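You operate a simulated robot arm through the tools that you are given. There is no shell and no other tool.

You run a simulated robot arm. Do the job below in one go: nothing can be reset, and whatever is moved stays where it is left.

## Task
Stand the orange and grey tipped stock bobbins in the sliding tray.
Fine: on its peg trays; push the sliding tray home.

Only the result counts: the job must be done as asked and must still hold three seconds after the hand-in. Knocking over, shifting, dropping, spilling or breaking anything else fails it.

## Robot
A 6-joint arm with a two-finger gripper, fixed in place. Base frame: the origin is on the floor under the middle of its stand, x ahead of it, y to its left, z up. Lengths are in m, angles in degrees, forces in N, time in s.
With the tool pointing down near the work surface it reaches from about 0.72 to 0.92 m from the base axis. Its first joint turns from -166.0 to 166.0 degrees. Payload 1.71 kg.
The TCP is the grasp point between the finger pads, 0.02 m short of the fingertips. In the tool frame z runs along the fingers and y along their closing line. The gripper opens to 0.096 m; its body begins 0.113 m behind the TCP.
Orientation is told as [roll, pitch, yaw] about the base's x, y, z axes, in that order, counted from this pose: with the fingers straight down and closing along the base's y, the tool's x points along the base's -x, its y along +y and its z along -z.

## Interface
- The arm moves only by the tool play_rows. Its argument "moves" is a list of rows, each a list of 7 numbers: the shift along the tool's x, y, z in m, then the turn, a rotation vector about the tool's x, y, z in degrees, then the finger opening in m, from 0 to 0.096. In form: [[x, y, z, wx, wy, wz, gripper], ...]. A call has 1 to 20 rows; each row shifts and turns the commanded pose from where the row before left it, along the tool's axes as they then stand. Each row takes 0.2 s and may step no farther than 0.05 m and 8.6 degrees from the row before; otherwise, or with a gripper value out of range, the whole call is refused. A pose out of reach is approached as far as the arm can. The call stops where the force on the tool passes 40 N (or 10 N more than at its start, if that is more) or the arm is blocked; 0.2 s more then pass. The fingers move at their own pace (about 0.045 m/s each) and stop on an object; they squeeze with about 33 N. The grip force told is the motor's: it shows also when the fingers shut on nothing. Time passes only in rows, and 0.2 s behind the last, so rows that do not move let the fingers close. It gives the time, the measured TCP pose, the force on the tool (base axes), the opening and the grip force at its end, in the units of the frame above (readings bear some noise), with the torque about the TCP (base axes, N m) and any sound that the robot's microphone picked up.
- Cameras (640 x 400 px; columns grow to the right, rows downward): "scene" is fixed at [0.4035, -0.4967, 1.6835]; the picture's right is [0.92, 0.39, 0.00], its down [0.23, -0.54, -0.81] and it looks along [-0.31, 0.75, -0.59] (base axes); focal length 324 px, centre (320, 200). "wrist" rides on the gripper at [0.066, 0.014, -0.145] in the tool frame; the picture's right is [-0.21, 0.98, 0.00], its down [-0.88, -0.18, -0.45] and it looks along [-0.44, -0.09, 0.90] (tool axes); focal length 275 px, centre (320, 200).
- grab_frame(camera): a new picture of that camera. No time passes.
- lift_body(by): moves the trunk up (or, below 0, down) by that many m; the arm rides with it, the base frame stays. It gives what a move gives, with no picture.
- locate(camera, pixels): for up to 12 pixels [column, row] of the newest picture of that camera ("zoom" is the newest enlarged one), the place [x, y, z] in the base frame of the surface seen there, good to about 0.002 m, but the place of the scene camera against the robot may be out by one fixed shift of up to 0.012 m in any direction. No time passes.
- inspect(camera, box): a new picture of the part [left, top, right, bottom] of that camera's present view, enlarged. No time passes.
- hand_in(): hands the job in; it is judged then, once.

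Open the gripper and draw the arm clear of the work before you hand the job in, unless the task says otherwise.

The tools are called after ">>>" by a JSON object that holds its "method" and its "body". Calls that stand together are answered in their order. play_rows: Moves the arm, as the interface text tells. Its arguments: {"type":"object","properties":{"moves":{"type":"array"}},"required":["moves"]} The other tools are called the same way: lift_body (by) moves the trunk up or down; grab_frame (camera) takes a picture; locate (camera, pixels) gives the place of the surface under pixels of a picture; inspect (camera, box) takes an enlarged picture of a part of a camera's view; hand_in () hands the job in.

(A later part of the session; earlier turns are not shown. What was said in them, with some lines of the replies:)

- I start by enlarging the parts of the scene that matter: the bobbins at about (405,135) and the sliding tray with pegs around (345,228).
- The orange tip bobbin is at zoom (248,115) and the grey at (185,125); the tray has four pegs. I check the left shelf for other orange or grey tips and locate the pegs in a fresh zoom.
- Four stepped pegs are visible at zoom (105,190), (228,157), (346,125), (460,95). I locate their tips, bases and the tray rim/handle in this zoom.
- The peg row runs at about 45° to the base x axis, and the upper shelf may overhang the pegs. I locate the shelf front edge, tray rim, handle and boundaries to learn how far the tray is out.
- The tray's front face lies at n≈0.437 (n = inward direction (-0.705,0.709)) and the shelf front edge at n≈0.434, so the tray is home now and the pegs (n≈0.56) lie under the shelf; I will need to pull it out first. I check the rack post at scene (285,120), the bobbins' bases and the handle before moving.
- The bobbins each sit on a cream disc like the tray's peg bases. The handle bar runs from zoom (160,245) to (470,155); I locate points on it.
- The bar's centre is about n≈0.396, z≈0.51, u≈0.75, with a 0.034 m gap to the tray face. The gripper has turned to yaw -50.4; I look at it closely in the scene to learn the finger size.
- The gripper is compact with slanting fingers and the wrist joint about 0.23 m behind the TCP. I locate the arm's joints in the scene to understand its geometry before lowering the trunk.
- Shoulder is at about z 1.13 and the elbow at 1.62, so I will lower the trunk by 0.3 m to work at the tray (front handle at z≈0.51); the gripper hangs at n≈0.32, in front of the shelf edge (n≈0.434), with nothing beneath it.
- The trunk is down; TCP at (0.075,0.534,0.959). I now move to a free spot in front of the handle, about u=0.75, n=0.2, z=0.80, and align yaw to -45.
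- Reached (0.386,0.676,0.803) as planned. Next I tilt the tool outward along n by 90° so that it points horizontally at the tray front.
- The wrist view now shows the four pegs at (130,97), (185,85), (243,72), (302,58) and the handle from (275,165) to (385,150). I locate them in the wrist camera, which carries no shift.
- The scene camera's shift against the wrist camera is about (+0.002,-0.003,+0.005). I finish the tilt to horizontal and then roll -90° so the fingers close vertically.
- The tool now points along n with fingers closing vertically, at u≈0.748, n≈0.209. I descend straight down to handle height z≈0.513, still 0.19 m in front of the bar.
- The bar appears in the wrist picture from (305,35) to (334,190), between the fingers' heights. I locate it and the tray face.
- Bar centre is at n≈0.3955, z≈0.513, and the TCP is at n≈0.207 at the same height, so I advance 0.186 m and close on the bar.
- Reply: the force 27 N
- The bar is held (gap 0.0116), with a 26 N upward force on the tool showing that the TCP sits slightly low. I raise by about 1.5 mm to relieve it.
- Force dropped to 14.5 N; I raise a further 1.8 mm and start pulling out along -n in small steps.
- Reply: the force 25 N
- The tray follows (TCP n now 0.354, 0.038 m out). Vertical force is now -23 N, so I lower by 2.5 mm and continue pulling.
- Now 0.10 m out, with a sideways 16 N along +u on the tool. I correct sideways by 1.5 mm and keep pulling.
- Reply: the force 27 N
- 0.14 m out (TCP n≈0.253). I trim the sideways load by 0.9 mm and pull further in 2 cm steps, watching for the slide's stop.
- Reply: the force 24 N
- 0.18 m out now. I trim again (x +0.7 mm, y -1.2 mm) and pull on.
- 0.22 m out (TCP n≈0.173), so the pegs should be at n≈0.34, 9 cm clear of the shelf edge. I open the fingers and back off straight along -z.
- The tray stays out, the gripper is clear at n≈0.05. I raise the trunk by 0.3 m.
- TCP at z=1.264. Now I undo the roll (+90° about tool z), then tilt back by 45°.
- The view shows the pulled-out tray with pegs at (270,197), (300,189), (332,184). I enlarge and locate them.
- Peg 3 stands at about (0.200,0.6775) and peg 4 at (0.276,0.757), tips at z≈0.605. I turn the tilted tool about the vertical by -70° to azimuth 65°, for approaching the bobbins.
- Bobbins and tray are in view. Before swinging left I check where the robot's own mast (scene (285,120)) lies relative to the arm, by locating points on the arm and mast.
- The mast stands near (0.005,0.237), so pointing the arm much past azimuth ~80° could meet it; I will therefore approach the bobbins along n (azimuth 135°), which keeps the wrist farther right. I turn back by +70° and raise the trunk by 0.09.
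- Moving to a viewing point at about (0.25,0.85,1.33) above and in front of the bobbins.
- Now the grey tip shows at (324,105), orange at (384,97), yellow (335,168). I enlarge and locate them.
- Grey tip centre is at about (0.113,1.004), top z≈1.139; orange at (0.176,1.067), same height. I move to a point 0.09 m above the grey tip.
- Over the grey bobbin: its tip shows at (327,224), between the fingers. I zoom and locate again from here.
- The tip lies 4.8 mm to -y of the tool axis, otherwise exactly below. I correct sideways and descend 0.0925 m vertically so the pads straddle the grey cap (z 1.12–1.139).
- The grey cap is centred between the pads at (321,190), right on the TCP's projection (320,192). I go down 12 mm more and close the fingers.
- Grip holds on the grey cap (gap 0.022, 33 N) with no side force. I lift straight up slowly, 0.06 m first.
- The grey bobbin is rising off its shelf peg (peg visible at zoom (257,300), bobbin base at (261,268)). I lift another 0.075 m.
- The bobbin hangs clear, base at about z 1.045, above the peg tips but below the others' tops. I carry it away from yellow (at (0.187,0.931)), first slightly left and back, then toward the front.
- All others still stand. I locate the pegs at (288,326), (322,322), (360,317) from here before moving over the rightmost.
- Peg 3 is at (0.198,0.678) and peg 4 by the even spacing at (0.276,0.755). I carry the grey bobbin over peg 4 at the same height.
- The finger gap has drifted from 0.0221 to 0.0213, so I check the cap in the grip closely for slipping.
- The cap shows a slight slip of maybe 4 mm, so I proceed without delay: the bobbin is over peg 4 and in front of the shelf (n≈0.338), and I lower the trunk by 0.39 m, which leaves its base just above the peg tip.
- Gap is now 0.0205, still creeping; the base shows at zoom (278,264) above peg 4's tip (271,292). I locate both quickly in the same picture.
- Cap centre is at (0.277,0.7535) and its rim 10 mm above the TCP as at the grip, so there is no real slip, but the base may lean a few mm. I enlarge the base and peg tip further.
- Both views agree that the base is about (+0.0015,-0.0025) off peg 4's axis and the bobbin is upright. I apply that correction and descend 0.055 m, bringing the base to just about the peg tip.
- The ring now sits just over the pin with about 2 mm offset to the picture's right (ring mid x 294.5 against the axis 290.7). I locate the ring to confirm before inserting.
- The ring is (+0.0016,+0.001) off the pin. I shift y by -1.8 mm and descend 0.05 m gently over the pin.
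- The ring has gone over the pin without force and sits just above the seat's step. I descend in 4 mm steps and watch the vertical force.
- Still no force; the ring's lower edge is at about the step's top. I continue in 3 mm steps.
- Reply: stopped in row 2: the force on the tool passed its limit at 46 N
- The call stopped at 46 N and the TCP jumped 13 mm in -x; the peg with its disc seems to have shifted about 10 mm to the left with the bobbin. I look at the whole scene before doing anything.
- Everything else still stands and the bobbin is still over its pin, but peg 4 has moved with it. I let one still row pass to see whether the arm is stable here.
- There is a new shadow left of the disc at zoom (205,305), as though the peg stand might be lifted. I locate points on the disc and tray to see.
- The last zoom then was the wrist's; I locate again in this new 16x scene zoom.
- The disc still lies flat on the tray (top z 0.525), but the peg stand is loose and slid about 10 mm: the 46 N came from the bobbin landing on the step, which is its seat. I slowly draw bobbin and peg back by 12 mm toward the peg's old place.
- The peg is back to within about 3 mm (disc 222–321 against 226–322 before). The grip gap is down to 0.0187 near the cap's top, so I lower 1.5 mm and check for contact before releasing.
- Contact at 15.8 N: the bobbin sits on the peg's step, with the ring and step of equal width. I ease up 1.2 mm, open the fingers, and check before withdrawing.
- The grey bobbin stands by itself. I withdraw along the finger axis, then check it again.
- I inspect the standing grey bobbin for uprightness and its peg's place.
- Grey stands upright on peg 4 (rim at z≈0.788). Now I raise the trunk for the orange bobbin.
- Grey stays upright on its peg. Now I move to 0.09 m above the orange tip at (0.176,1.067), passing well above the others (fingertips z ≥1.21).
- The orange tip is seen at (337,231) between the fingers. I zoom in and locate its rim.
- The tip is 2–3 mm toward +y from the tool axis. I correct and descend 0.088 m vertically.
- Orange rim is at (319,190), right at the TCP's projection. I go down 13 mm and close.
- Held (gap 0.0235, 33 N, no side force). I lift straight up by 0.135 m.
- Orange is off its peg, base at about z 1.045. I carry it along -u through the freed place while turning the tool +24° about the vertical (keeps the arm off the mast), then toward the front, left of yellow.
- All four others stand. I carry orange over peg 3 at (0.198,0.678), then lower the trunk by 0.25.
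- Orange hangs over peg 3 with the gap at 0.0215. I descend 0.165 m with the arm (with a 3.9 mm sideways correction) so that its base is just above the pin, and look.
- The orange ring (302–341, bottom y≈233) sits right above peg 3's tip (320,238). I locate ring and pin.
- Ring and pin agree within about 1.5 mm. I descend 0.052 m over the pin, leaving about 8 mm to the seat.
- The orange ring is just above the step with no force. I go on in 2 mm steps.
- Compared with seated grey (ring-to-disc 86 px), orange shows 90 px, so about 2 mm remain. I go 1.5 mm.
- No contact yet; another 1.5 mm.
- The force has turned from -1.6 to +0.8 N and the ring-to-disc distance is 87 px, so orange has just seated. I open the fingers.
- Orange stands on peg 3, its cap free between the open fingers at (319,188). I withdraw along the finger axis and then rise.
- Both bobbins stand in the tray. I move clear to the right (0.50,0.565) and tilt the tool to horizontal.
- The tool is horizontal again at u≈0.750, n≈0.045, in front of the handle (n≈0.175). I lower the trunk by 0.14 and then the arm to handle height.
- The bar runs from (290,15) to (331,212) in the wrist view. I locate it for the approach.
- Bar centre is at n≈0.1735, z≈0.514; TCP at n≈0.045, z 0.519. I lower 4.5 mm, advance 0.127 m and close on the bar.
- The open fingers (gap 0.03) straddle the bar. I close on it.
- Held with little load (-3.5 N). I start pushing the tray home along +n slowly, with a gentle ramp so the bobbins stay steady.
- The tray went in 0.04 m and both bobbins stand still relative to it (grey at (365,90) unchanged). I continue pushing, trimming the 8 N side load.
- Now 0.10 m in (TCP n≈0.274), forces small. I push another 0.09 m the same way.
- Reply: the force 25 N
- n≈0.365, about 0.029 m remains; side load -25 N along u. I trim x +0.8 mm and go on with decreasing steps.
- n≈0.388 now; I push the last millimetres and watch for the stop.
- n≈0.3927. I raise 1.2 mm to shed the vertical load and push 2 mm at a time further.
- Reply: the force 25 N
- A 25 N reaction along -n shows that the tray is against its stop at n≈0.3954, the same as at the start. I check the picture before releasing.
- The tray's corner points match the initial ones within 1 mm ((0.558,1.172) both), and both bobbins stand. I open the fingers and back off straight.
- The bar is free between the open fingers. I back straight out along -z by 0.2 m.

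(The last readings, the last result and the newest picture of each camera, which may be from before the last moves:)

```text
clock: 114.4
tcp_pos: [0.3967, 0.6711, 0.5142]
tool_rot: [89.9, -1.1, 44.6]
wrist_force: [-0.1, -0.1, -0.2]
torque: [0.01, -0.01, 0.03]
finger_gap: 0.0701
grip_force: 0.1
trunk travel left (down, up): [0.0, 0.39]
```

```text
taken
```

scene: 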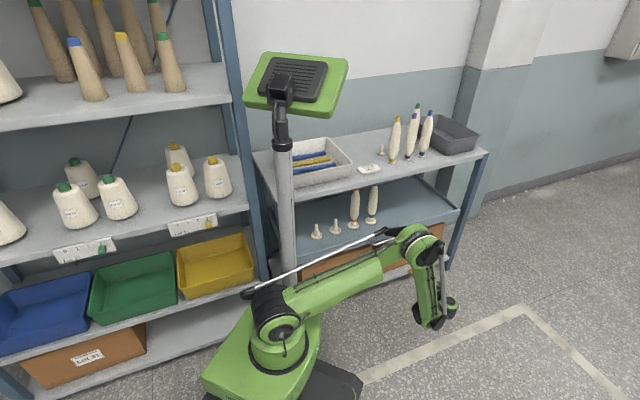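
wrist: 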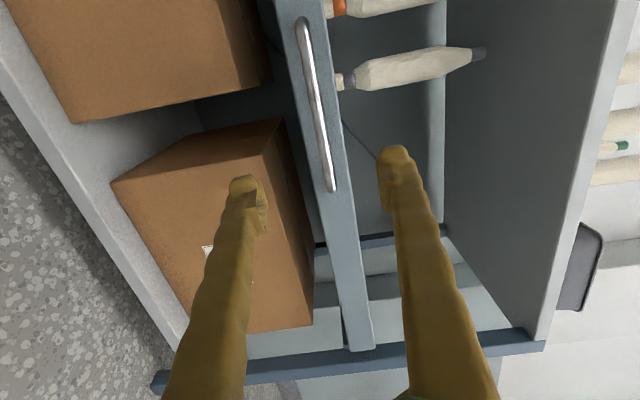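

I inspect the tray and the two bobbins closely and check the tray's position again.

>>> {"method": "inspect", "body": {"camera": "scene", "box": [300, 170, 400, 250]}}

>>> {"method": "locate", "body": {"camera": "scene", "pixels": [[455, 213], [460, 210], [436, 191], [450, 217], [416, 175], [353, 226], [371, 221], [355, 190], [374, 187]]}}

>>> {"method": "inspect", "body": {"camera": "scene", "box": [340, 80, 500, 180]}}

```text
5.00 times, centred on (350, 210) of scene
```

zoom: 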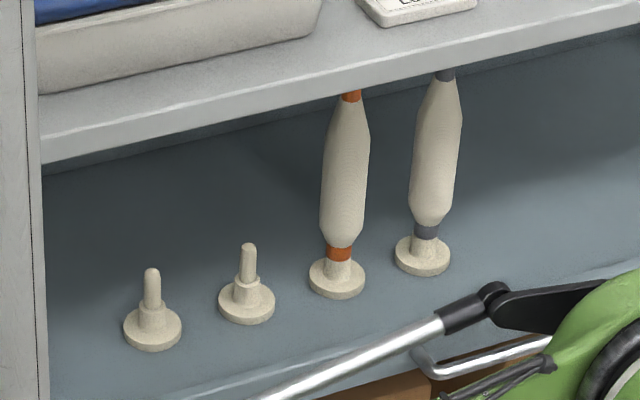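

```text
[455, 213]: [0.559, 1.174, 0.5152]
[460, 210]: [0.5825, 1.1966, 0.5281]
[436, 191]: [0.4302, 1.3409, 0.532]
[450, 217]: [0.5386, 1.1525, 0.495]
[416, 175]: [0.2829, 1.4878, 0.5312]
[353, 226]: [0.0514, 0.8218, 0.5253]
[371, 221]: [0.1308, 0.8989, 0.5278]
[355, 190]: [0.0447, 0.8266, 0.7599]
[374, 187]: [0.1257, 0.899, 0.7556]
```

```text
4.00 times, centred on (420, 130) of scene
```

zoom: 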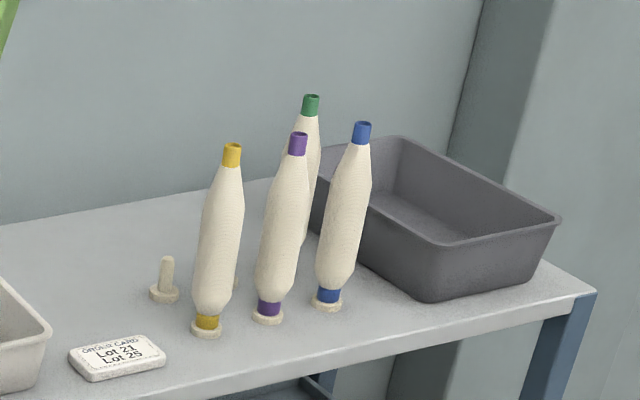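

Both bobbins stand on their pegs, the tray is home, and the other four and the card are unmoved. I draw the arm farther back and raise the trunk clear of the work.

>>> {"method": "play_rows", "body": {"moves": [[0, 0, -0.04, 0, 0, 0, 0.07], [0, 0, -0.04, 0, 0, 0, 0.07], [0, 0, -0.04, 0, 0, 0, 0.07], [0, 0, 0, 0, 0, 0, 0.07]]}}

>>> {"method": "lift_body", "body": {"by": 0.3}}

>>> {"method": "grab_frame", "body": {"camera": "scene"}}

>>> {"method": "inspect", "body": {"camera": "scene", "box": [280, 160, 480, 285]}}

```text
clock: 115.4
tcp_pos: [0.4813, 0.5861, 0.5149]
tool_rot: [90.0, -1.0, 44.6]
wrist_force: [0.4, 0.2, -1.5]
torque: [0.02, 0.02, -0.01]
finger_gap: 0.07
grip_force: 0.0
trunk travel left (down, up): [0.0, 0.39]
```

```text
clock: 118.4
tcp_pos: [0.4821, 0.5853, 0.815]
tool_rot: [90.0, -1.1, 44.6]
wrist_force: [-0.5, -0.3, 0.0]
torque: [-0.01, 0.02, 0.02]
finger_gap: 0.0698
grip_force: 0.1
trunk travel left (down, up): [-0.3, 0.09]
```

```text
taken
```

scene: 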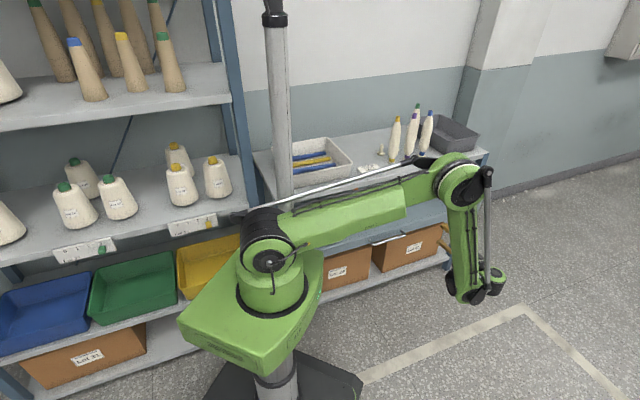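

```text
3.20 times, centred on (380, 222) of scene
```

zoom: 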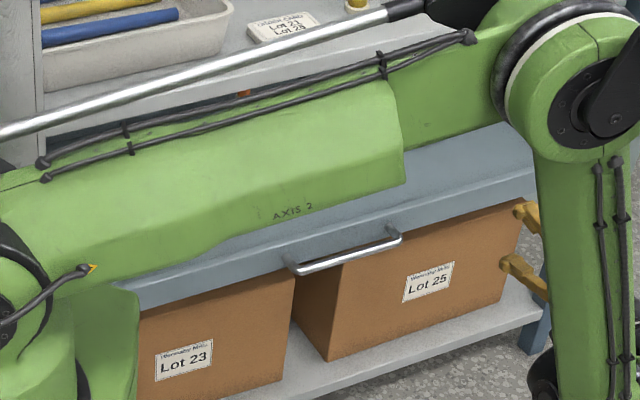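

The handle appears at exactly its first place (zoom (290,265)–(400,235)), the gripper is open and the arm is well clear in front of the rack; both bobbins were last seen upright on their pegs. I hand the job in.

>>> {"method": "hand_in", "body": {}}

```text
The job is handed in.
```

The orange and grey bobbins are standing on two pegs in the sliding tray, and the tray is pushed fully home. I have handed the job in. I don't have a result back from the judging.

- **Placement:** Grey is on the rightmost peg and orange is on the one to its left. Both stood upright after the tray was pushed in.
- **Tray:** It had been home at the start, so I pulled it out to load it and pushed it back to its stop. Its corner points match where they were at the beginning to within about 3 mm.
- **Peg shift:** The pegs are loose stands, not fixed to the tray. While seating the grey bobbin I pressed too hard (46 N) and its peg slid about 10 mm. I drew it back to within about 3–4 mm of its original spot.
- **Everything else:** The other four bobbins and the order card looked undisturbed in the last clear view. That was before the final withdrawal of the arm, which now hides the tray from the scene camera.
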